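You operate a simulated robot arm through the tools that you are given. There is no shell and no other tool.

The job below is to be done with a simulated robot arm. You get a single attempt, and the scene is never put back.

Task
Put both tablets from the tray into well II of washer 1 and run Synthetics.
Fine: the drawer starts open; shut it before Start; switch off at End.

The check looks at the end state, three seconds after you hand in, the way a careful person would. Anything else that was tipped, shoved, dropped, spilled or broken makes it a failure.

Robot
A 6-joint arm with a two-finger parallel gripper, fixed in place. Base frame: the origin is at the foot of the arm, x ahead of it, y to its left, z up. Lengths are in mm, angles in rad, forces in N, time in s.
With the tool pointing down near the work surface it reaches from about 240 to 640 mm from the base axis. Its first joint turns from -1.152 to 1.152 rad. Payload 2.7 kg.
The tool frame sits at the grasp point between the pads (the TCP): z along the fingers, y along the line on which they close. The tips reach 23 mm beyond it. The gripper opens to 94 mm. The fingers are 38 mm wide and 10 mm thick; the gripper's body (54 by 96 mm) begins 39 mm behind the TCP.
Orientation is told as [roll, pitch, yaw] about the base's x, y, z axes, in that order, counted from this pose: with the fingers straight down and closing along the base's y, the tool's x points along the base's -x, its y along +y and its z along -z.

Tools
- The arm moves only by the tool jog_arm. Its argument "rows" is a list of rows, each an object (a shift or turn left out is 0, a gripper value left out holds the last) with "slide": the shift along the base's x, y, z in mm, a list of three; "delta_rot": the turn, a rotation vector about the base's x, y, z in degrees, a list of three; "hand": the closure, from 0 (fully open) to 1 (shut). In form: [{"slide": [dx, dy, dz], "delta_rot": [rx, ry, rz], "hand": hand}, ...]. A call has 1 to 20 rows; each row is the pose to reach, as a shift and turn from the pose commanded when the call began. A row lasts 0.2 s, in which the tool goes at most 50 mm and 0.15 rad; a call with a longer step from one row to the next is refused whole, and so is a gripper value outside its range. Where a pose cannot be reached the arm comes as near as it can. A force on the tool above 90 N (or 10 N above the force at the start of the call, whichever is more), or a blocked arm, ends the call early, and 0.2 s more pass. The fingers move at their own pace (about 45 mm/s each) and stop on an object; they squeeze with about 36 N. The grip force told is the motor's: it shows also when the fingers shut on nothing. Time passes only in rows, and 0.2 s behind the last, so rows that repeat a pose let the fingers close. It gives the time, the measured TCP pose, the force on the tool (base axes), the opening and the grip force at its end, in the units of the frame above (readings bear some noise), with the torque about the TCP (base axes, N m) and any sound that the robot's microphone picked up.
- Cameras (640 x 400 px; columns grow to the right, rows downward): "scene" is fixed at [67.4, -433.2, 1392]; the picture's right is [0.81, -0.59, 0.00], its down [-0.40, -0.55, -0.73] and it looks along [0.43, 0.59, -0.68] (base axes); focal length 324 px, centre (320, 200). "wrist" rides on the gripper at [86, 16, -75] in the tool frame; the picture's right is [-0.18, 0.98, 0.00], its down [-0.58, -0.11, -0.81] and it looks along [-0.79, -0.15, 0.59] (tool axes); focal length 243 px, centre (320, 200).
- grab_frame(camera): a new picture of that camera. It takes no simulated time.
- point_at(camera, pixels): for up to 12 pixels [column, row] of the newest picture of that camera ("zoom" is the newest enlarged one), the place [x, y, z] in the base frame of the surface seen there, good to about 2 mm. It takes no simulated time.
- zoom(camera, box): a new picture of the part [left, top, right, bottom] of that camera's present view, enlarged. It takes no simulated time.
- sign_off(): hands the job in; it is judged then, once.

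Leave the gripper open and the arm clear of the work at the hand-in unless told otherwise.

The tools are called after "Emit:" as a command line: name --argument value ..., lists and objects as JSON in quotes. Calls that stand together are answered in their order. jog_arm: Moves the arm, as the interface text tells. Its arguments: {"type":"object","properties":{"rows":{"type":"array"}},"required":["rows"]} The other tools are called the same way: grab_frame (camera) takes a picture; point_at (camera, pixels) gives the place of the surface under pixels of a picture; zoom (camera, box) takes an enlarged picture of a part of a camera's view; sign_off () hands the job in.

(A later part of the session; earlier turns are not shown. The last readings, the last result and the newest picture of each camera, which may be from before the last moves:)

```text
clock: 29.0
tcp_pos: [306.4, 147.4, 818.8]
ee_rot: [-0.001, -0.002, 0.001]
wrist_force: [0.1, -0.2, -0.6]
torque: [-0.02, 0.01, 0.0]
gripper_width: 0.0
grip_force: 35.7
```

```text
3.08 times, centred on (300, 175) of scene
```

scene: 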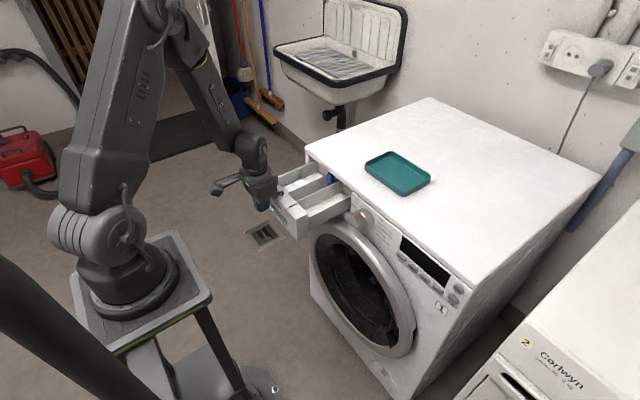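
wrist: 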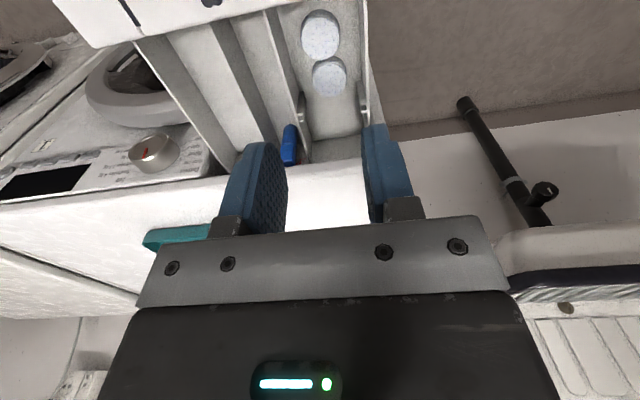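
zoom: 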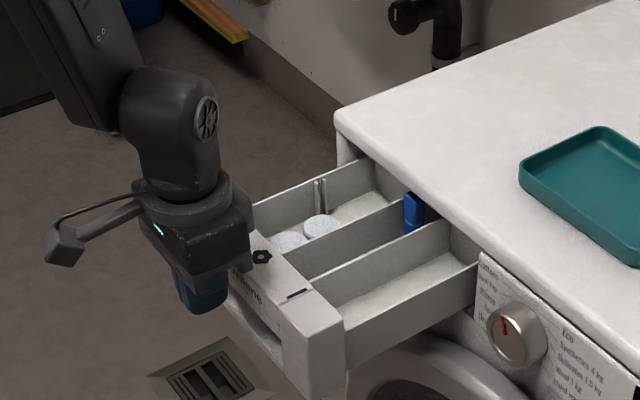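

Positioned in front of the drawer. Pushing +x at a moderate pace.

Emit:
jog_arm --rows '[{"slide": [10, 0, 0]}, {"slide": [18, 0, 0]}, {"slide": [28, 0, 0]}, {"slide": [38, 0, 0]}, {"slide": [48, 0, 0]}, {"slide": [58, 0, 0]}, {"slide": [68, 0, 0]}, {"slide": [78, 0, 0]}, {"slide": [88, 0, 0]}, {"slide": [98, 0, 0]}, {"slide": [108, 0, 0]}, {"slide": [115, 0, 0]}]'

Emit:
zoom --camera "scene" --box '[230, 110, 390, 240]'

```text
clock: 31.6
tcp_pos: [420.9, 146.9, 819.4]
ee_rot: [0.0, 0.0, -0.001]
wrist_force: [-2.0, 0.1, 0.9]
torque: [0.0, -0.02, 0.01]
gripper_width: 0.0
grip_force: 36.9
```

```text
3.08 times, centred on (310, 175) of scene
```

zoom: 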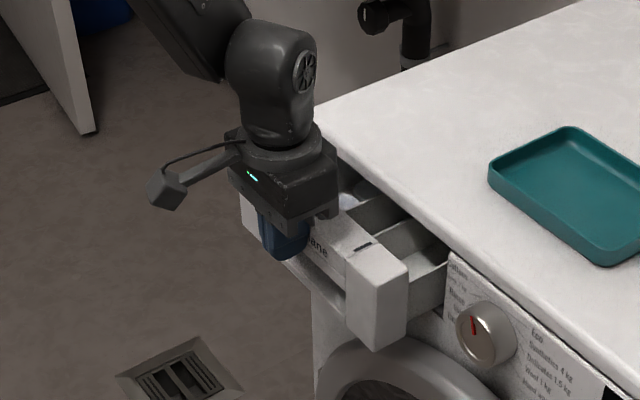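

Drawer moves with 2 N. Continuing until the force rises.

Emit:
jog_arm --rows '[{"slide": [8, 0, 0]}, {"slide": [16, 0, 0]}, {"slide": [22, 0, 0]}, {"slide": [28, 0, 0]}, {"slide": [32, 0, 0]}, {"slide": [36, 0, 0]}]'

Emit:
zoom --camera "scene" --box '[230, 110, 390, 240]'

```text
clock: 33.0
tcp_pos: [457.5, 148.2, 820.0]
ee_rot: [-0.001, 0.001, 0.0]
wrist_force: [-0.6, 1.5, 0.4]
torque: [0.01, -0.03, 0.01]
gripper_width: 0.1
grip_force: 35.7
```

```text
3.08 times, centred on (310, 175) of scene
```

zoom: 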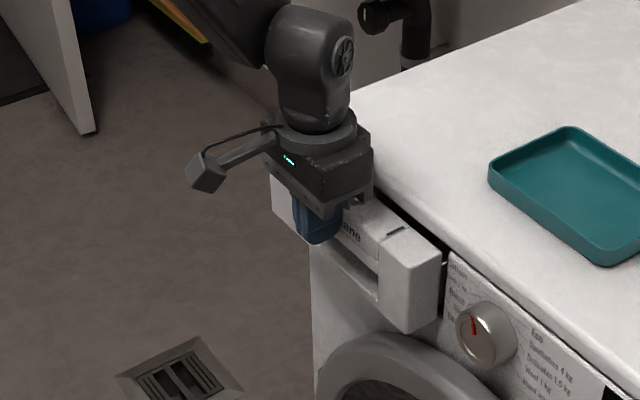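

Still proud of the panel. I'll keep pushing gently.

Emit:
jog_arm --rows '[{"slide": [5, 0, 0]}, {"slide": [10, 0, 0]}, {"slide": [14, 0, 0]}, {"slide": [18, 0, 0]}, {"slide": [22, 0, 0]}]'

Emit:
zoom --camera "scene" --box '[230, 110, 390, 240]'

```text
clock: 34.2
tcp_pos: [479.5, 146.4, 820.5]
ee_rot: [0.001, -0.003, 0.003]
wrist_force: [-1.7, 1.6, -0.4]
torque: [0.0, -0.03, 0.02]
gripper_width: 0.0
grip_force: 36.3
```

```text
3.08 times, centred on (310, 175) of scene
```

zoom: 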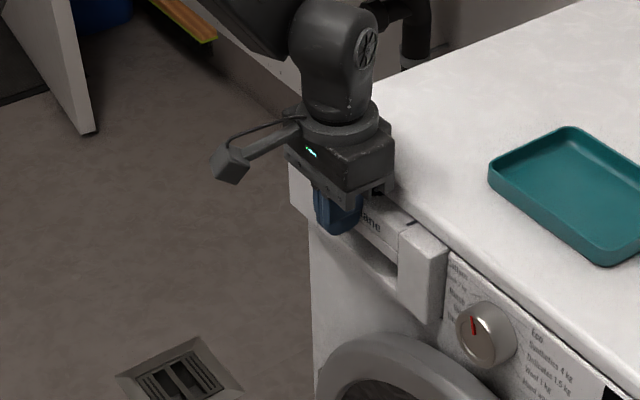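

Front face is at about x=500 now. A few more mm, gently.

Emit:
jog_arm --rows '[{"slide": [4, 0, 0]}, {"slide": [8, 0, 0]}, {"slide": [11, 0, 0]}, {"slide": [14, 0, 0]}, {"slide": [17, 0, 0]}]'

Emit:
zoom --camera "scene" --box '[230, 110, 390, 240]'

```text
clock: 35.4
tcp_pos: [497.2, 145.9, 818.9]
ee_rot: [0.001, -0.001, 0.001]
wrist_force: [0.7, -0.3, 1.1]
torque: [0.0, 0.01, 0.03]
gripper_width: 0.1
grip_force: 35.6
```

```text
3.08 times, centred on (310, 175) of scene
```

zoom: 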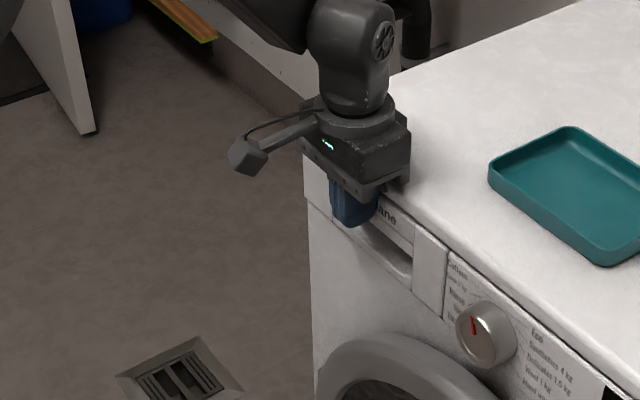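

It looks flush, but there's no stop force yet. I'll push in small steps to feel the end stop.

Emit:
jog_arm --rows '[{"slide": [1.5, 0, 0]}, {"slide": [3, 0, 0]}, {"slide": [3, 0, 0]}]'

Emit:
zoom --camera "scene" --box '[270, 150, 390, 240]'

Emit:
point_at --camera "zoom" --pixels '[[360, 190], [360, 240], [420, 240], [180, 100], [175, 130], [250, 210], [300, 230], [420, 300], [400, 220], [450, 220], [500, 300], [390, 290]]'

```text
clock: 36.2
tcp_pos: [497.2, 146.7, 819.6]
ee_rot: [0.0, 0.003, 0.001]
wrist_force: [-28.7, -1.6, 15.3]
torque: [-0.03, -1.1, -0.2]
gripper_width: 0.1
grip_force: 36.1
```

```text
4.44 times, centred on (330, 195) of scene
```

zoom: 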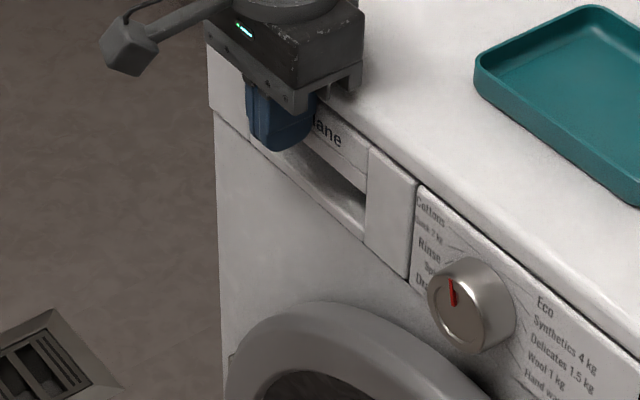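

```text
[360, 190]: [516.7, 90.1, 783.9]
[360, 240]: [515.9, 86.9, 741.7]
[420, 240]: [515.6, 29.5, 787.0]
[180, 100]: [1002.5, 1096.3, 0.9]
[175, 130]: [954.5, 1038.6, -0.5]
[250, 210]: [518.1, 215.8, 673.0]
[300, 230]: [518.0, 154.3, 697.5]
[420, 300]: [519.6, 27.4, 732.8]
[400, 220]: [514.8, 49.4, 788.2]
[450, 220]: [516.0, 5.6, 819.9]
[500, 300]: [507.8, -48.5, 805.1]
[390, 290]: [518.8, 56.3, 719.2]
```

The drawer is shut: about 29 N at the stop and its face is flush at x≈516. Next I'll back off, then move across in front of the panel toward the On button at (511,-308,806).

Emit:
jog_arm --rows '[{"slide": [-15, 0, 0]}, {"slide": [-50, 0, 20]}, {"slide": [-80, -10, 50]}, {"slide": [-80, -55, 60]}, {"slide": [-80, -100, 60]}, {"slide": [-80, -145, 60]}, {"slide": [-80, -190, 60]}, {"slide": [-80, -235, 60]}, {"slide": [-80, -280, 60]}, {"slide": [-80, -325, 60]}, {"slide": [-80, -370, 60]}, {"slide": [-80, -415, 60]}, {"slide": [-80, -455, 60]}, {"slide": [-80, -455, 60]}]'

Emit:
grab_frame --camera "scene"

Emit:
grab_frame --camera "wrist"

```text
clock: 39.2
tcp_pos: [418.5, -309.9, 878.4]
ee_rot: [0.001, 0.002, 0.003]
wrist_force: [-0.6, 0.2, 0.7]
torque: [0.0, -0.03, 0.01]
gripper_width: 0.1
grip_force: 36.2
```

```text
taken
```

scene: 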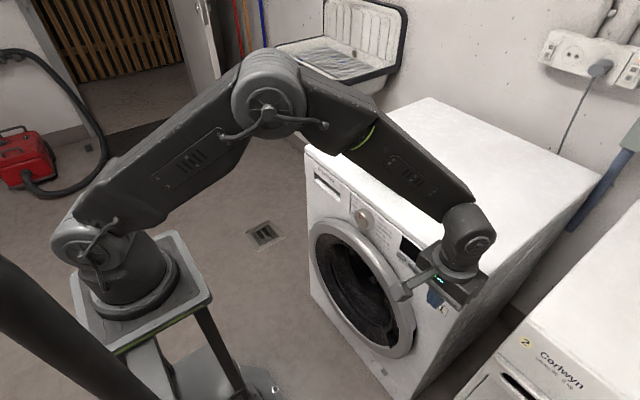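

```text
taken
```

wrist: 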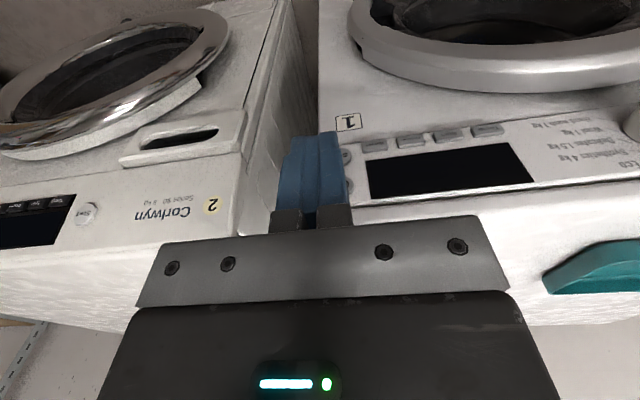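

The panel's On/Start area is visible behind the fingers, around (345,155–185). I'll pitch the tool to point horizontally at the panel, keeping about 60 mm back from it and going to button height.

Emit:
jog_arm --rows '[{"slide": [0, 0, -7], "delta_rot": [0, -8, 0]}, {"slide": [0, 0, -14], "delta_rot": [0, -16, 0]}, {"slide": [0, 0, -21], "delta_rot": [0, -24, 0]}, {"slide": [0, 0, -28], "delta_rot": [0, -32, 0]}, {"slide": [0, 0, -35], "delta_rot": [0, -40, 0]}, {"slide": [0, 0, -35], "delta_rot": [0, -40, 0]}]'

Emit:
grab_frame --camera "wrist"

Emit:
grab_frame --camera "scene"

```text
clock: 40.6
tcp_pos: [419.7, -308.3, 844.4]
ee_rot: [0.001, -0.7, 0.001]
wrist_force: [0.1, 0.4, -0.1]
torque: [-0.01, 0.0, 0.02]
gripper_width: 0.0
grip_force: 36.2
```

```text
taken
```

wrist: 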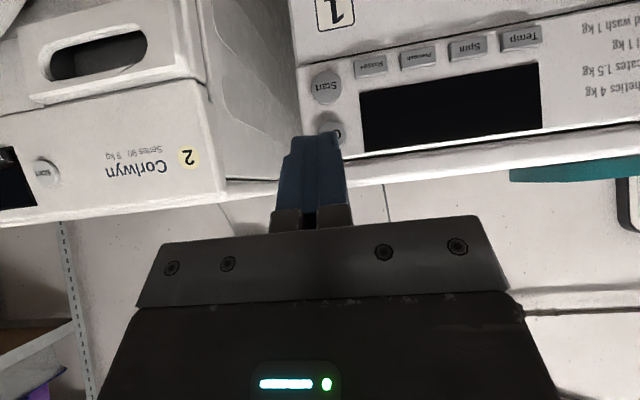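

```text
taken
```

scene: 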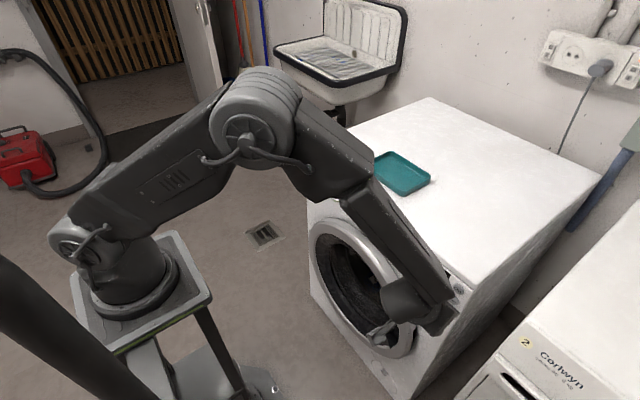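

I see Start at (325,86) and On at (331,130) in the wrist picture; measuring them.

Emit:
point_at --camera "wrist" --pixels '[[325, 86], [311, 88], [340, 84], [326, 71], [325, 101], [331, 120], [318, 128], [343, 130], [331, 115], [350, 110], [370, 62], [305, 110]]'

Emit:
zoom --camera "wrist" --box '[270, 40, 390, 150]'

```text
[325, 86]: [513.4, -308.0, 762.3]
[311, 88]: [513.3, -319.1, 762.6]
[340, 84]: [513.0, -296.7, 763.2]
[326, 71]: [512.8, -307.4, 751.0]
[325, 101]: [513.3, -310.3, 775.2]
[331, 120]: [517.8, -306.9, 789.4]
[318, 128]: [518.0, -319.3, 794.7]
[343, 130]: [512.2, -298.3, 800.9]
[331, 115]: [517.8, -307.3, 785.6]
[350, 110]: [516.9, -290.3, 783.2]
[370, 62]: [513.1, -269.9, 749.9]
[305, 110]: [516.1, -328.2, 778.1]
```

```text
3.64 times, centred on (330, 95) of wrist
```

zoom: 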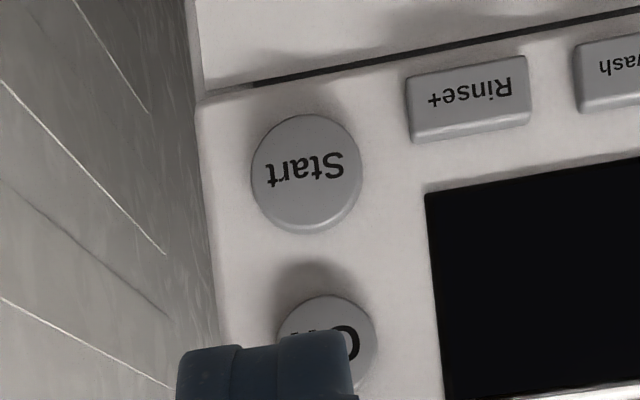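

On centre is (512,-308,806), Start (513,-308,763), each about 12 mm in radius. I'll pitch another 20° so the rounded fingertips lead, then align at TCP z≈806, about 10 mm short of On.

Emit:
jog_arm --rows '[{"slide": [10, 0, -12], "delta_rot": [0, -7, 0]}, {"slide": [25, 0, -26], "delta_rot": [0, -14, 0]}, {"slide": [40, 0, -38.5], "delta_rot": [0, -20, 0]}, {"slide": [54, 0, -38.5], "delta_rot": [0, -20, 0]}, {"slide": [54, 0, -38.5], "delta_rot": [0, -20, 0]}]'

Emit:
grab_frame --camera "wrist"

Emit:
zoom --camera "scene" --box '[380, 220, 500, 330]'

```text
clock: 41.8
tcp_pos: [474.6, -307.1, 805.0]
ee_rot: [-0.001, -1.05, 0.003]
wrist_force: [-0.5, -0.2, 0.4]
torque: [0.01, 0.0, 0.01]
gripper_width: 0.2
grip_force: 36.0
```

```text
taken
```

wrist: 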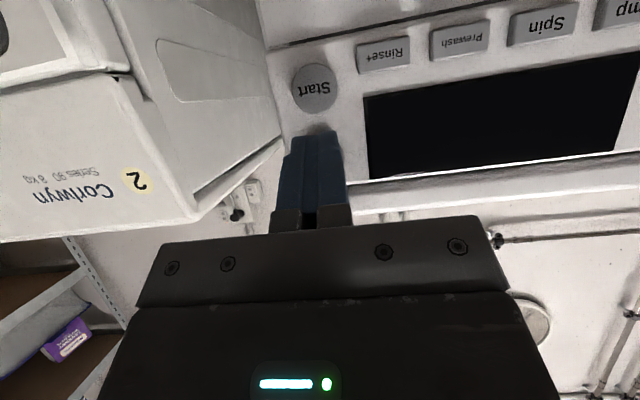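

```text
3.64 times, centred on (440, 275) of scene
```

zoom: 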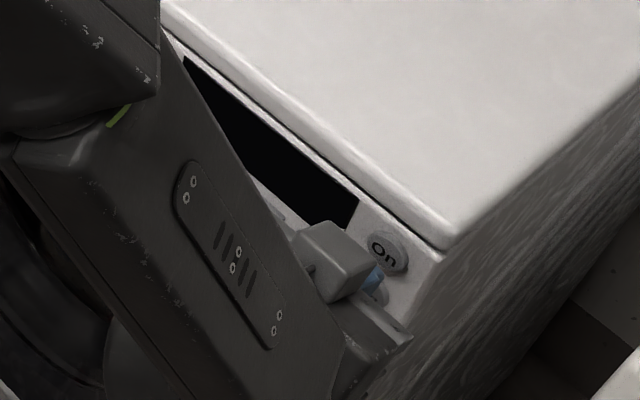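

The On label is in view above the fingertips at (384,252) in the enlarged picture. I'll check the height of the fingertip relative to it.

Emit:
point_at --camera "zoom" --pixels '[[374, 275], [378, 272], [368, 287], [384, 252], [386, 268], [376, 298]]'

Emit:
zoom --camera "scene" --box '[440, 270, 480, 300]'

Emit:
point_at --camera "wrist" --pixels '[[320, 133], [300, 138], [332, 132], [312, 90], [322, 140], [295, 100], [315, 112]]'

```text
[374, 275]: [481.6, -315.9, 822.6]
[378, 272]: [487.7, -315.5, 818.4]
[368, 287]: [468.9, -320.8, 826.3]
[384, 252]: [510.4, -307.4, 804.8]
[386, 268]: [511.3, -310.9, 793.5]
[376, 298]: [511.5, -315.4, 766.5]
```

```text
13.33 times, centred on (460, 285) of scene
```

zoom: 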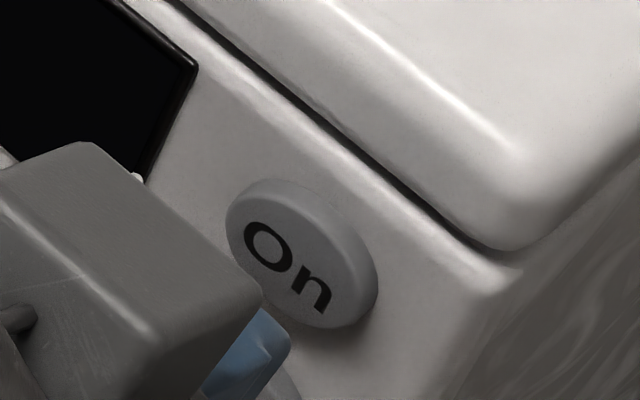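

```text
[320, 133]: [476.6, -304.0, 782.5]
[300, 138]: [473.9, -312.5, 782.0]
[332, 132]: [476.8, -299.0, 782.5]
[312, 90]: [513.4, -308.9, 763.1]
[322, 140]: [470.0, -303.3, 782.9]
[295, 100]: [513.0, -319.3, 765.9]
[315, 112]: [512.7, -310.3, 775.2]
```

Fingertip alignment is good (foremost point near z 804–808, y -308). I'll advance slowly toward On.

Emit:
jog_arm --rows '[{"slide": [5, 0, 0]}, {"slide": [8, 0, 0]}, {"slide": [10, 0, 0]}, {"slide": [11, 0, 0]}]'

```text
clock: 42.8
tcp_pos: [483.7, -308.8, 804.3]
ee_rot: [0.0, -1.047, 0.003]
wrist_force: [-1.8, -0.3, 0.6]
torque: [0.01, -0.01, 0.0]
gripper_width: 0.0
grip_force: 36.0
heard: click
```

A click was heard. I'll back off and check the display.

Emit:
jog_arm --rows '[{"slide": [-10, 0, 0]}, {"slide": [-45, 0, -5]}, {"slide": [-80, 0, -10]}, {"slide": [-80, 0, -10]}]'

Emit:
grab_frame --camera "wrist"

Emit:
grab_frame --camera "scene"

```text
clock: 43.8
tcp_pos: [403.9, -309.3, 796.8]
ee_rot: [-0.003, -1.049, 0.003]
wrist_force: [0.1, 0.1, 0.7]
torque: [0.01, 0.0, -0.01]
gripper_width: 0.2
grip_force: 36.3
```

```text
taken
```

wrist: 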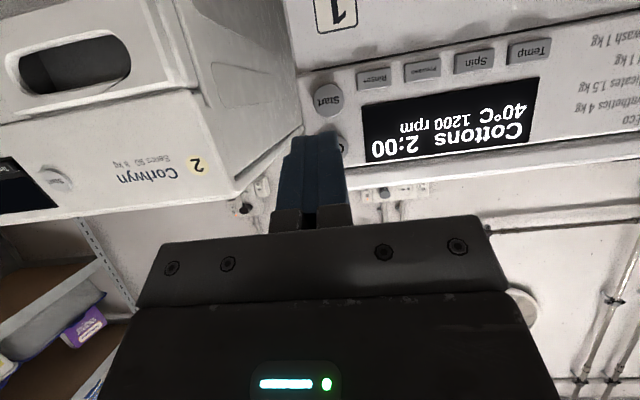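

```text
taken
```

scene: 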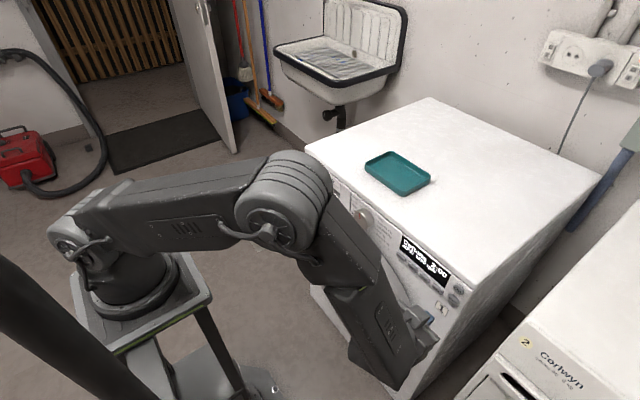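

The display reads "Cottons 2:00, 40°C 1200 rpm", so the machine is on. Now the dial: I'll slide across in front of it, open the hand partway and look.

Emit:
jog_arm --rows '[{"slide": [-10, 40, 0], "hand": 0.2}, {"slide": [-10, 80, 0]}, {"slide": [-10, 120, 0]}, {"slide": [-10, 160, 0]}, {"slide": [-10, 200, 0]}, {"slide": [-10, 240, 0]}, {"slide": [-10, 280, 0]}, {"slide": [-10, 280, 0]}]'

Emit:
grab_frame --camera "wrist"

Emit:
grab_frame --camera "scene"

```text
clock: 45.6
tcp_pos: [443.6, -52.7, 832.8]
ee_rot: [0.134, -1.021, -0.099]
wrist_force: [0.4, -0.4, 0.3]
torque: [0.01, -0.02, 0.01]
gripper_width: 75.2
grip_force: 0.1
out of reach, approached as far as the arm can: row 3, 4, 5, 6, 7, 8
```

```text
taken
```

wrist: 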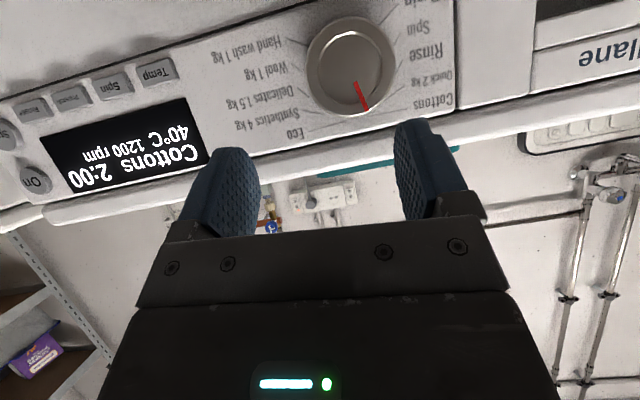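

```text
taken
```

scene: 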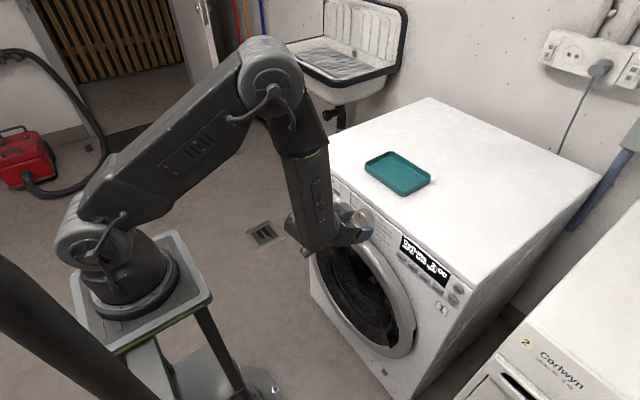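

The arm can't stay this close in with that pitch, so it stopped at (444,-53,833). From here I have a clear view of the dial though; I'll measure the pointer and leader lines.

Emit:
zoom --camera "wrist" --box '[230, 0, 470, 150]'

Emit:
point_at --camera "zoom" --pixels '[[330, 222], [362, 292], [300, 170], [320, 45], [208, 180], [430, 170], [320, 310], [345, 180], [250, 90], [390, 260], [225, 250], [400, 80]]'

```text
2.67 times, centred on (350, 75) of wrist
```

zoom: 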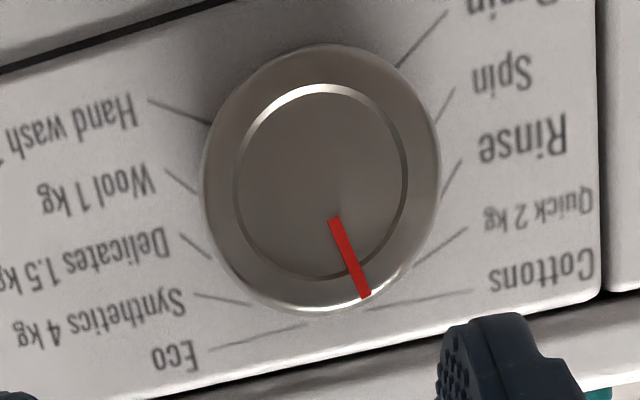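

```text
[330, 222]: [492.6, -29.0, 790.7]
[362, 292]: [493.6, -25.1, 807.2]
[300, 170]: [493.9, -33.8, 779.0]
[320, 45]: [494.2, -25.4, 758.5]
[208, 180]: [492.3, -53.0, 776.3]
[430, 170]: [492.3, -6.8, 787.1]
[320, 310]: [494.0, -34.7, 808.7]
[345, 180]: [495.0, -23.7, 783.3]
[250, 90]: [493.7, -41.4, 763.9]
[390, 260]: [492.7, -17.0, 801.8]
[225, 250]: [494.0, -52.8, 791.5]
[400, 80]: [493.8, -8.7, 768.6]
```

Pointer tip is about 12° to the +y side of vertical at Cottons; the dial's centre is about (y -30, z 783.5), radius about 24. Now the leader lines' ends.

Emit:
point_at --camera "zoom" --pixels '[[372, 308], [466, 292], [300, 325], [212, 349], [248, 303], [197, 294], [208, 257], [182, 236], [195, 193], [414, 264], [446, 198], [209, 123]]'

Emit:
zoom --camera "wrist" --box '[290, 60, 410, 130]'

```text
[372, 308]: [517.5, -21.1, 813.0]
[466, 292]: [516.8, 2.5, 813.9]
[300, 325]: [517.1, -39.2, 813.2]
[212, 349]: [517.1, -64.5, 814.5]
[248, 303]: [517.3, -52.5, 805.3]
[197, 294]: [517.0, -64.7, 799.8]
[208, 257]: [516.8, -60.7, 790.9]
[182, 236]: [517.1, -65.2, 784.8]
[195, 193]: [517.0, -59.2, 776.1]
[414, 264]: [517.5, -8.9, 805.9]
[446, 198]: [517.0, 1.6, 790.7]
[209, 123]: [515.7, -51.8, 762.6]
```

```text
5.33 times, centred on (350, 95) of wrist
```

zoom: 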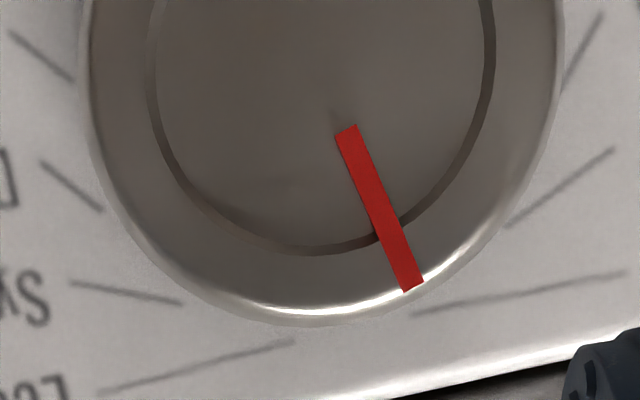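

Positions are at ±15°, ±45°, ±75° and so on. Cottons is +15° and Synthetics is −45°, so the dial needs a 60° clockwise turn seen from the front (+60° about base x). First I'll straighten the orientation and centre on the dial axis with a slightly larger x.

Emit:
jog_arm --rows '[{"slide": [6, 8, 0], "delta_rot": [-1.9, -0.7, -0.5]}, {"slide": [11, 22, 0], "delta_rot": [-3.8, -1.5, -1.0]}, {"slide": [11, 22, -10], "delta_rot": [-3.8, -1.5, -1.0]}, {"slide": [11, 22, -10], "delta_rot": [-3.8, -1.5, -1.0]}]'

Emit:
grab_frame --camera "wrist"

Emit:
point_at --camera "scene" --pixels '[[316, 235], [325, 228], [340, 225], [355, 230], [370, 240], [385, 255], [400, 275], [335, 221], [350, 223], [365, 232], [330, 224], [345, 221]]'

```text
clock: 46.6
tcp_pos: [465.3, -51.9, 840.6]
ee_rot: [0.095, -1.035, -0.069]
wrist_force: [-0.3, 1.0, -0.3]
torque: [-0.01, 0.0, 0.02]
gripper_width: 75.4
grip_force: 0.1
out of reach, approached as far as the arm can: row 1, 2, 3, 4
```

```text
taken
```

wrist: 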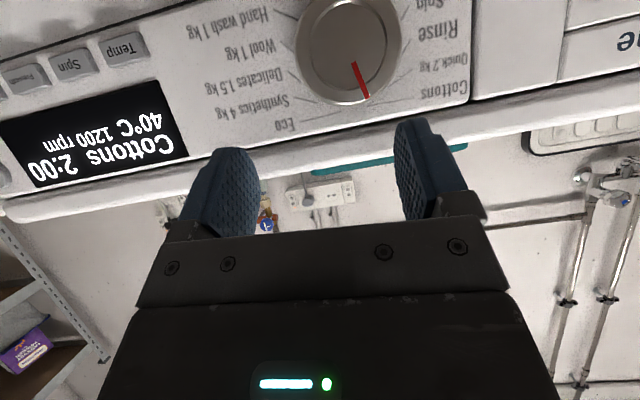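

```text
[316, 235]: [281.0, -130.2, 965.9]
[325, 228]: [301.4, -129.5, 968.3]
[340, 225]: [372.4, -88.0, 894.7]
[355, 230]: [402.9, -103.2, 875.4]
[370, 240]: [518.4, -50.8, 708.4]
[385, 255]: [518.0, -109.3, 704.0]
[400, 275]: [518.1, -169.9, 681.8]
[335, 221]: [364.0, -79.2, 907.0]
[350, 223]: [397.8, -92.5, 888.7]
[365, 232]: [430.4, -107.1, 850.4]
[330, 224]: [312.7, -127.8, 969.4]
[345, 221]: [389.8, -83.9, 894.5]
```

The steep pitch is the problem this close in. I'll use a gentler forward tilt (about 30° from straight down) instead, which still lets the fingers straddle the dial in front of the panel.

Emit:
jog_arm --rows '[{"slide": [-10, 4, 0], "delta_rot": [-0.7, 7.3, 0]}, {"slide": [-20, 8, 5], "delta_rot": [-1.4, 14.6, 0]}, {"slide": [-25, 14, 10], "delta_rot": [-2.1, 22, 0]}, {"slide": [-25, 22, 10], "delta_rot": [-2.9, 29.3, 0]}, {"slide": [-25, 22, 10], "delta_rot": [-2.9, 29.3, 0]}]'

Emit:
grab_frame --camera "wrist"

Emit:
grab_frame --camera "scene"

```text
clock: 47.8
tcp_pos: [436.0, -28.1, 849.1]
ee_rot: [0.022, -0.537, -0.002]
wrist_force: [-0.7, 0.2, -0.6]
torque: [0.02, -0.03, 0.01]
gripper_width: 75.1
grip_force: 0.1
out of reach, approached as far as the arm can: row 4, 5
```

```text
taken
```

wrist: 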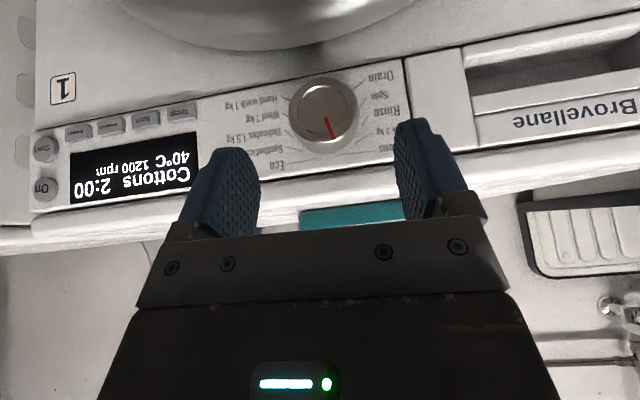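

```text
taken
```

scene: 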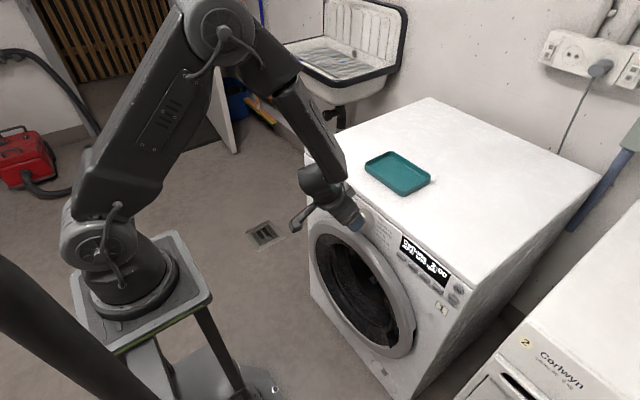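

Near the limit, but closer to the panel there is more room. I'll move to x≈458 at dial height (still in front of it) and check.

Emit:
jog_arm --rows '[{"slide": [15, -2, -10], "delta_rot": [-1, 3, 0]}, {"slide": [20, -2, -30], "delta_rot": [-1, 3, 0]}, {"slide": [20, -2, -50], "delta_rot": [-1, 3, 0]}, {"slide": [20, -2, -62], "delta_rot": [-1, 3, 0]}, {"slide": [20, -2, -62], "delta_rot": [-1, 3, 0]}]'

Emit:
grab_frame --camera "wrist"

Emit:
zoom --camera "scene" --box '[290, 150, 450, 270]'

```text
clock: 49.0
tcp_pos: [446.0, -41.8, 794.4]
ee_rot: [-0.055, -0.444, 0.008]
wrist_force: [0.6, 0.2, -0.5]
torque: [0.04, 0.0, 0.02]
gripper_width: 75.2
grip_force: 0.1
out of reach, approached as far as the arm can: row 1, 2, 3, 4
```

```text
taken
```

wrist: 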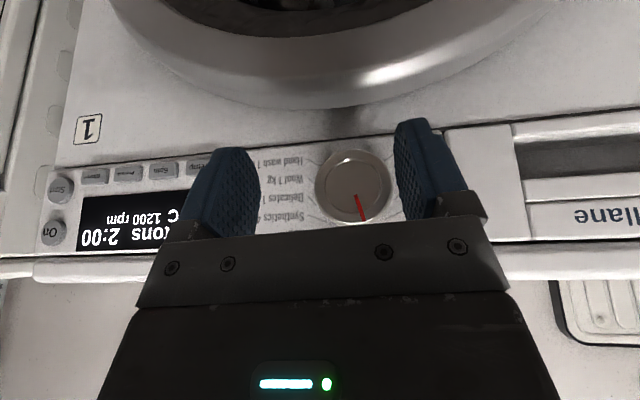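

```text
3.33 times, centred on (370, 210) of scene
```

zoom: 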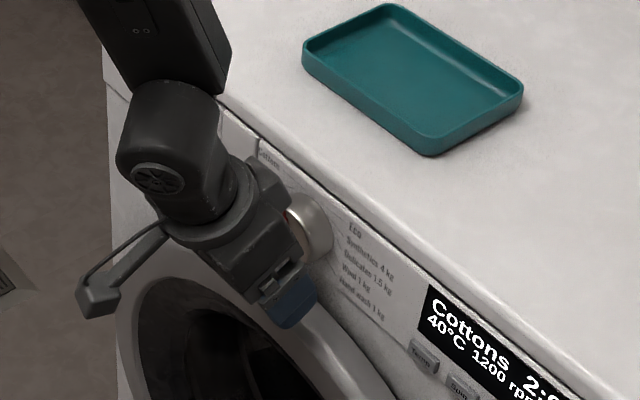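

It's still settling toward the commanded pose. I'll hold for a moment and read again.

Emit:
jog_arm --rows '[{"slide": [0, 0, 0]}, {"slide": [0, 0, 0]}]'

```text
clock: 49.6
tcp_pos: [445.5, -41.5, 793.5]
ee_rot: [-0.054, -0.445, 0.01]
wrist_force: [0.8, -0.6, 0.0]
torque: [0.02, 0.03, 0.02]
gripper_width: 75.3
grip_force: 0.1
```

Correcting to the dial axis: y −30, roll back to zero.

Emit:
jog_arm --rows '[{"slide": [3, 4, -3], "delta_rot": [1, 0, 0.2]}, {"slide": [6, 8, -6], "delta_rot": [2, 0, 0.5]}, {"slide": [10, 11.5, -9], "delta_rot": [2.8, 0, 0.7]}, {"slide": [10, 11.5, -9], "delta_rot": [2.8, 0, 0.7]}]'

```text
clock: 50.6
tcp_pos: [466.5, -19.4, 778.9]
ee_rot: [0.035, -0.473, -0.004]
wrist_force: [0.7, 0.2, 0.1]
torque: [0.02, 0.01, 0.02]
gripper_width: 75.5
grip_force: 0.0
out of reach, approached as far as the arm can: row 1, 2
```

The arm is now tracking properly at (466,-19,779). A small correction onto the dial axis: y −30, z 784, roll 0.

Emit:
jog_arm --rows '[{"slide": [0, -5, 3], "delta_rot": [-1, 0, -0.4]}, {"slide": [0, -10.6, 5], "delta_rot": [-1.8, 0, -0.7]}, {"slide": [0, -10.6, 5], "delta_rot": [-1.8, 0, -0.7]}]'

Emit:
grab_frame --camera "wrist"

Emit:
zoom --camera "scene" --box '[290, 150, 450, 270]'

```text
clock: 51.4
tcp_pos: [466.5, -31.4, 783.6]
ee_rot: [-0.002, -0.472, 0.001]
wrist_force: [0.4, 0.4, -0.3]
torque: [0.02, 0.0, 0.03]
gripper_width: 75.1
grip_force: 0.0
```

```text
taken
```

wrist: 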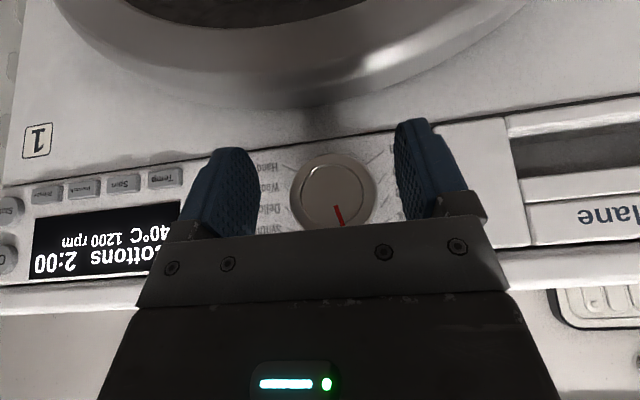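

```text
3.33 times, centred on (370, 210) of scene
```

zoom: 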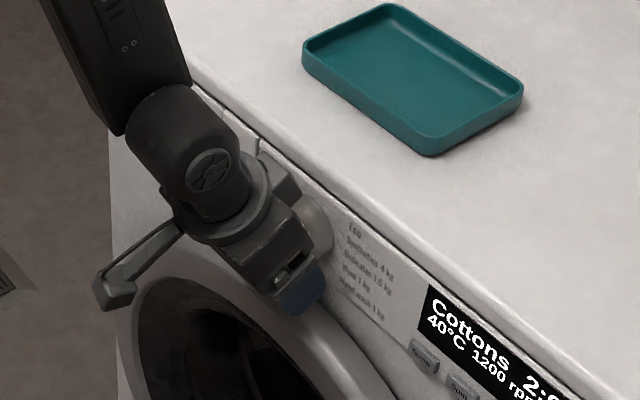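

Well centred with a clean orientation. Checking how far the door ring sticks out beneath, before rolling the tool.

Emit:
point_at --camera "wrist" --pixels '[[330, 70], [330, 50], [330, 90], [300, 85], [250, 90], [400, 70], [330, 103], [380, 80], [332, 190], [332, 165], [290, 190], [374, 190]]'

```text
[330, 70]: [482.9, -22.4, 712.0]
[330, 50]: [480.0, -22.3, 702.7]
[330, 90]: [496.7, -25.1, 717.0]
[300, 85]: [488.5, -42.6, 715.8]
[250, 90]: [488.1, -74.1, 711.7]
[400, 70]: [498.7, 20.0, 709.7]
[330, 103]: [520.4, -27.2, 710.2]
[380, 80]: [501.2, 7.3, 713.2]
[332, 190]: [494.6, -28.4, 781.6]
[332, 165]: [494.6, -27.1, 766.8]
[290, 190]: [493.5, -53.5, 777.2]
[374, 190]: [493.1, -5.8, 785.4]
```

The door ring tops out at z≈718, so there's clearance. Rolling −30° about x as a pre-turn, staying in front of the dial.

Emit:
jog_arm --rows '[{"slide": [0, 0, 0], "delta_rot": [-7.5, 0, 0]}, {"slide": [0, 0, 0], "delta_rot": [-15, 0, 0]}, {"slide": [0, 0, 0], "delta_rot": [-22.5, 0, 0]}, {"slide": [0, 0, 0], "delta_rot": [-30, 0, 0]}, {"slide": [0, 0, 0], "delta_rot": [-30, 0, 0]}]'

Emit:
grab_frame --camera "wrist"

Emit:
zoom --camera "scene" --box '[290, 150, 450, 270]'

```text
clock: 52.6
tcp_pos: [466.7, -31.9, 783.6]
ee_rot: [-0.576, -0.403, 0.25]
wrist_force: [-0.2, 0.6, -1.1]
torque: [0.05, -0.03, 0.0]
gripper_width: 75.6
grip_force: 0.0
out of reach, approached as far as the arm can: row 1, 2
```

```text
taken
```

wrist: 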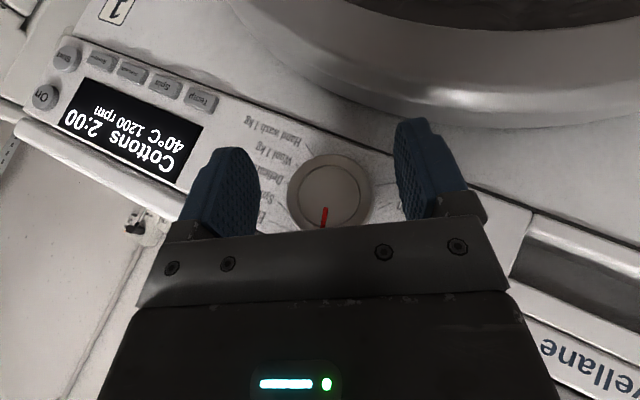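

```text
3.33 times, centred on (370, 210) of scene
```

zoom: 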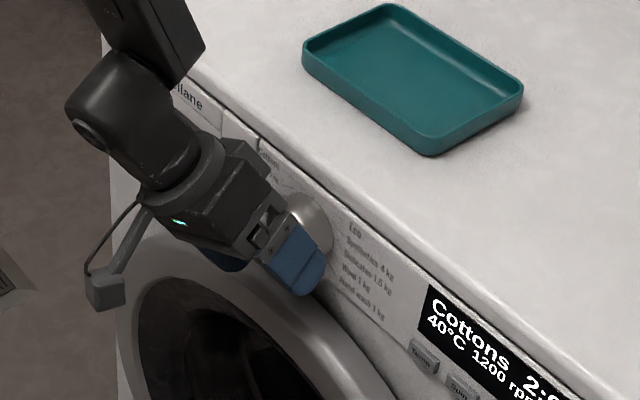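

The roll is in place. I'll slide in so the fingers straddle the dial (TCP x≈487, tips short of the panel), still open, and test the sweep from −30° to +30° without gripping.

Emit:
jog_arm --rows '[{"slide": [6, 1.5, 0]}, {"slide": [12, 1.5, 0]}, {"slide": [17, 1.5, 0]}, {"slide": [20.5, 1.5, 0]}, {"slide": [20.5, 1.5, 0]}]'

Emit:
grab_frame --camera "wrist"

Emit:
zoom --camera "scene" --box '[330, 180, 410, 250]'

```text
clock: 53.8
tcp_pos: [486.2, -28.3, 782.9]
ee_rot: [-0.574, -0.405, 0.252]
wrist_force: [0.3, 0.8, 1.0]
torque: [-0.05, -0.02, 0.01]
gripper_width: 75.0
grip_force: 0.0
```

```text
taken
```

wrist: 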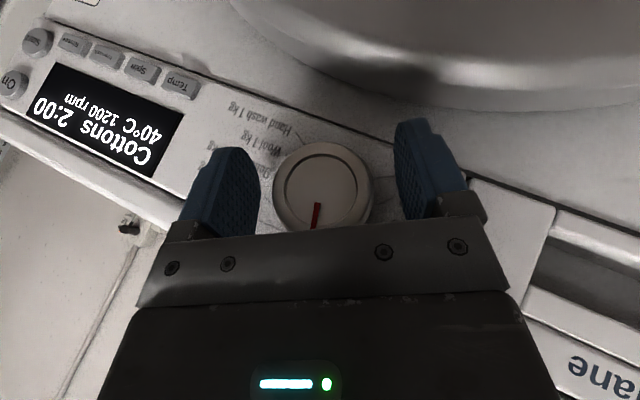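

```text
5.71 times, centred on (370, 215) of scene
```

zoom: 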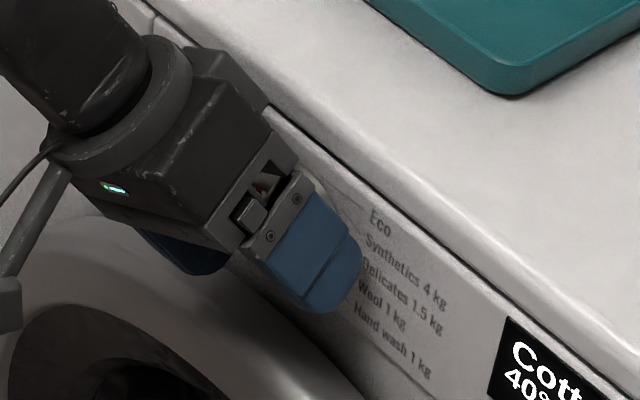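

Straddled with no contact. Testing the +60° sweep open-handed.

Emit:
jog_arm --rows '[{"delta_rot": [7.5, 0, 0]}, {"delta_rot": [15, 0, 0]}, {"delta_rot": [22.5, 0, 0]}, {"delta_rot": [30, 0, 0]}, {"delta_rot": [37.5, 0, 0]}, {"delta_rot": [45, 0, 0]}, {"delta_rot": [52.5, 0, 0]}, {"delta_rot": [60, 0, 0]}, {"delta_rot": [60, 0, 0]}]'

Emit:
zoom --camera "scene" --box '[290, 150, 450, 270]'

Emit:
grab_frame --camera "wrist"

```text
clock: 55.8
tcp_pos: [486.9, -28.0, 782.9]
ee_rot: [0.578, -0.407, -0.251]
wrist_force: [-0.1, -0.7, 0.7]
torque: [0.03, -0.03, -0.02]
gripper_width: 75.5
grip_force: 0.1
out of reach, approached as far as the arm can: row 4
```

```text
3.33 times, centred on (370, 210) of scene
```

zoom: 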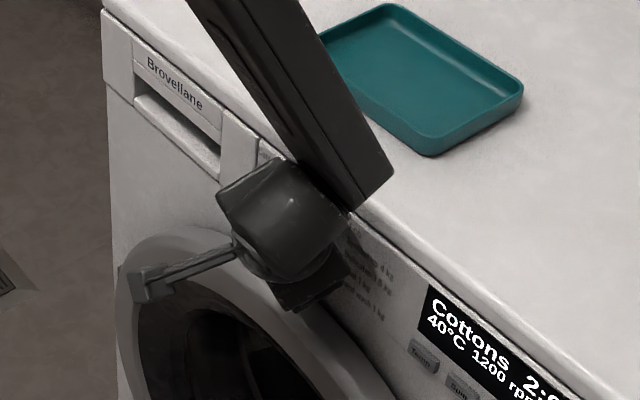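

```text
taken
```

wrist: 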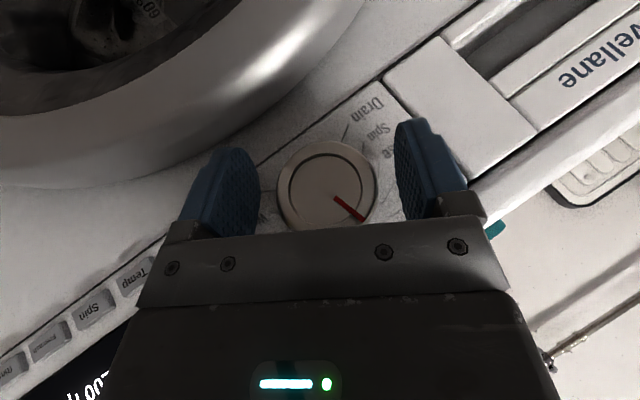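

Only the exact middle (roll 0) is awkward for the wrist. So I'll turn in two 30° steps on the positive side: go to roll +10°, grip, and turn to +40°.

Emit:
jog_arm --rows '[{"slide": [0, -1.5, 0.5], "delta_rot": [-7, 0, 0]}, {"slide": [0, -1.5, 0.5], "delta_rot": [-14, 0, 0]}, {"slide": [0, -1.5, 0.5], "delta_rot": [-19, 0, 0]}, {"slide": [0, -1.5, 0.5], "delta_rot": [-19, 0, 0]}]'

Emit:
grab_frame --camera "wrist"

```text
clock: 56.8
tcp_pos: [486.1, -29.6, 784.2]
ee_rot: [0.214, -0.465, -0.094]
wrist_force: [-0.3, -0.7, -0.3]
torque: [0.01, -0.02, -0.02]
gripper_width: 75.2
grip_force: 0.0
```

```text
taken
```

wrist: 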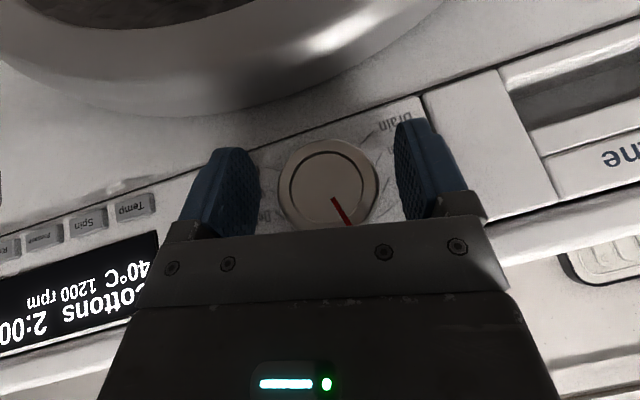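

Reachable at roll ≈ +11°, centred at (−29.6, 784.2). Closing on the dial now.

Emit:
jog_arm --rows '[{"hand": 0.7}, {"hand": 0.7}, {"hand": 0.7}, {"hand": 0.7}]'

Emit:
grab_frame --camera "wrist"

```text
clock: 57.8
tcp_pos: [485.7, -29.4, 784.5]
ee_rot: [0.216, -0.463, -0.095]
wrist_force: [0.4, 17.6, 2.6]
torque: [-0.01, -0.03, 0.41]
gripper_width: 52.5
grip_force: 44.9
```

```text
taken
```

wrist: 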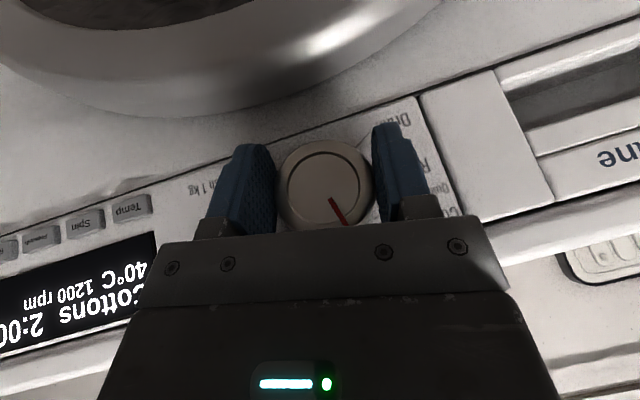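

The grip shows 17.6 N sideways: the +y finger touches first. I'll shift about +1.5 mm in y to centre on the dial.

Emit:
jog_arm --rows '[{"slide": [0, 1, 0]}, {"slide": [0, 1.5, 0]}, {"slide": [0, 1.5, 0]}]'

```text
clock: 58.6
tcp_pos: [487.1, -28.3, 784.5]
ee_rot: [0.214, -0.464, -0.096]
wrist_force: [1.4, 8.9, -5.6]
torque: [-0.02, 0.13, 0.9]
gripper_width: 52.5
grip_force: 44.5
```

Sideways force halved. One more mm in y.

Emit:
jog_arm --rows '[{"slide": [0, 1, -0.5]}, {"slide": [0, 1, -0.5]}]'

```text
clock: 59.2
tcp_pos: [486.6, -27.8, 783.4]
ee_rot: [0.214, -0.464, -0.099]
wrist_force: [-14.1, -2.3, 11.5]
torque: [0.0, 0.42, 0.58]
gripper_width: 52.6
grip_force: 45.2
```

Centred well enough. Turning +30° about x slowly while gripping.

Emit:
jog_arm --rows '[{"delta_rot": [4, 0, 0]}, {"delta_rot": [9, 0, 0]}, {"delta_rot": [14, 0, 0]}, {"delta_rot": [19, 0, 0]}, {"delta_rot": [24, 0, 0]}, {"delta_rot": [29, 0, 0]}, {"delta_rot": [32, 0, 0]}, {"delta_rot": [32, 0, 0]}]'

Emit:
grab_frame --camera "wrist"

Emit:
zoom --camera "scene" --box '[380, 220, 480, 300]'

```text
clock: 61.0
tcp_pos: [486.3, -27.2, 784.1]
ee_rot: [0.813, -0.342, -0.335]
wrist_force: [-24.9, -7.1, 24.0]
torque: [-0.02, -0.69, -0.01]
gripper_width: 52.6
grip_force: 44.8
```

```text
taken
```

wrist: 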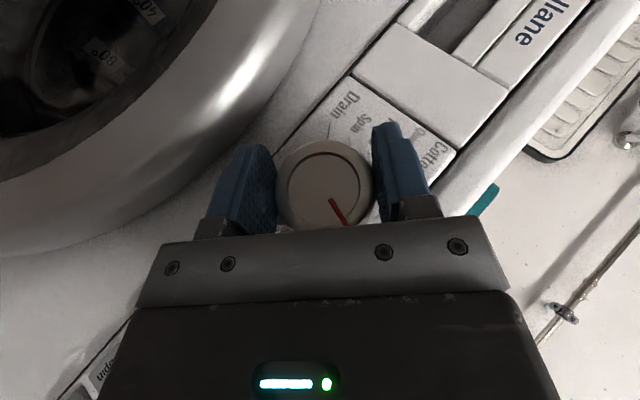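

```text
5.00 times, centred on (430, 260) of scene
```

zoom: 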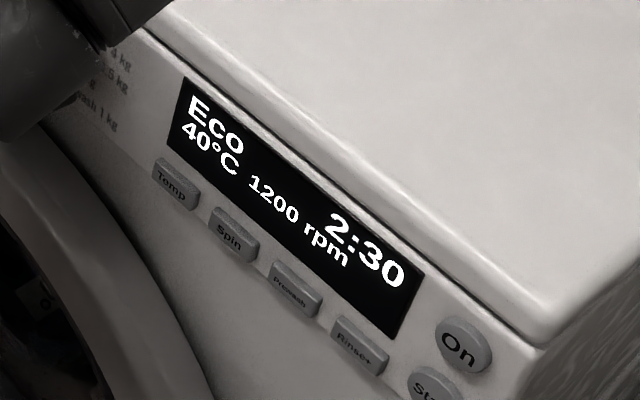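

The dial turned and the display now says Eco 2:30. I'll open, rotate back −32°, and re-grip for the next step.

Emit:
jog_arm --rows '[{"hand": 0.25}, {"hand": 0.25}, {"hand": 0.25}, {"delta_rot": [-7, 0, 0]}, {"delta_rot": [-15, 0, 0]}, {"delta_rot": [-23, 0, 0]}, {"delta_rot": [-31, 0, 0]}, {"delta_rot": [-31, 0, 0]}]'

Emit:
grab_frame --camera "wrist"

Emit:
zoom --camera "scene" --box '[380, 220, 480, 300]'

```text
clock: 62.8
tcp_pos: [486.8, -28.3, 783.3]
ee_rot: [0.234, -0.463, -0.104]
wrist_force: [-0.4, -0.2, -0.4]
torque: [-0.02, -0.01, 0.0]
gripper_width: 70.5
grip_force: 0.0
```

```text
taken
```

wrist: 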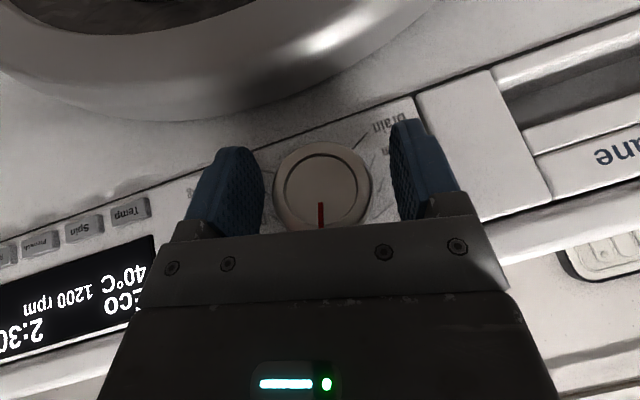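

```text
5.00 times, centred on (430, 260) of scene
```

zoom: 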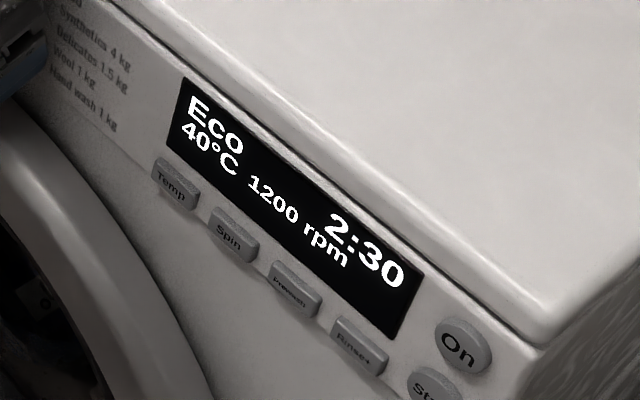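

Still Eco. Gripping again, then turning another 30°.

Emit:
jog_arm --rows '[{"hand": 0.7}, {"hand": 0.7}, {"hand": 0.7}, {"hand": 0.7}, {"delta_rot": [4, 0, 0]}, {"delta_rot": [9, 0, 0]}, {"delta_rot": [14, 0, 0]}, {"delta_rot": [19, 0, 0]}, {"delta_rot": [24, 0, 0]}, {"delta_rot": [28, 0, 0]}, {"delta_rot": [31, 0, 0]}, {"delta_rot": [31, 0, 0]}]'

Emit:
zoom --camera "scene" --box '[380, 220, 480, 300]'

Emit:
grab_frame --camera "wrist"

```text
clock: 65.4
tcp_pos: [486.3, -28.4, 782.7]
ee_rot: [0.81, -0.339, -0.337]
wrist_force: [3.5, -6.3, 0.5]
torque: [0.02, 0.3, -0.77]
gripper_width: 52.4
grip_force: 44.8
```

```text
5.00 times, centred on (430, 260) of scene
```

zoom: 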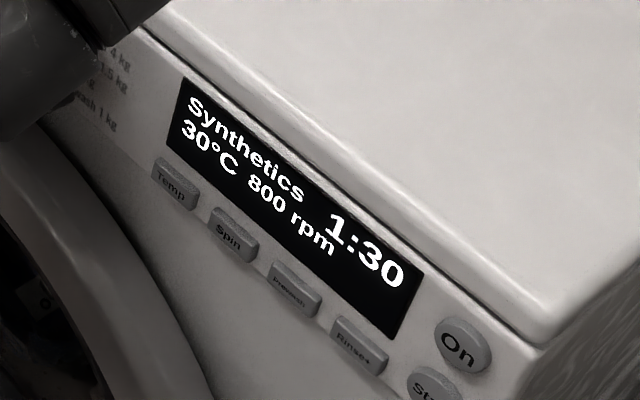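

```text
taken
```

wrist: 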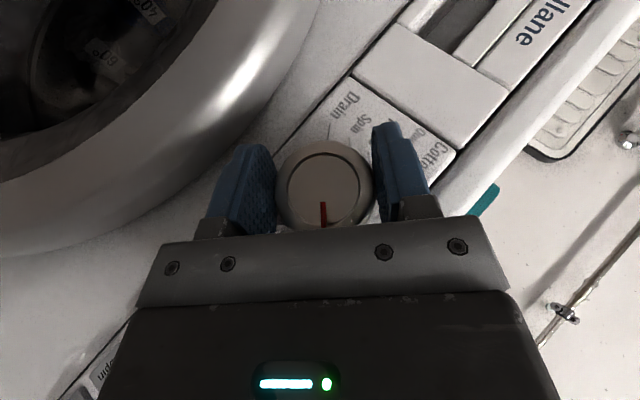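

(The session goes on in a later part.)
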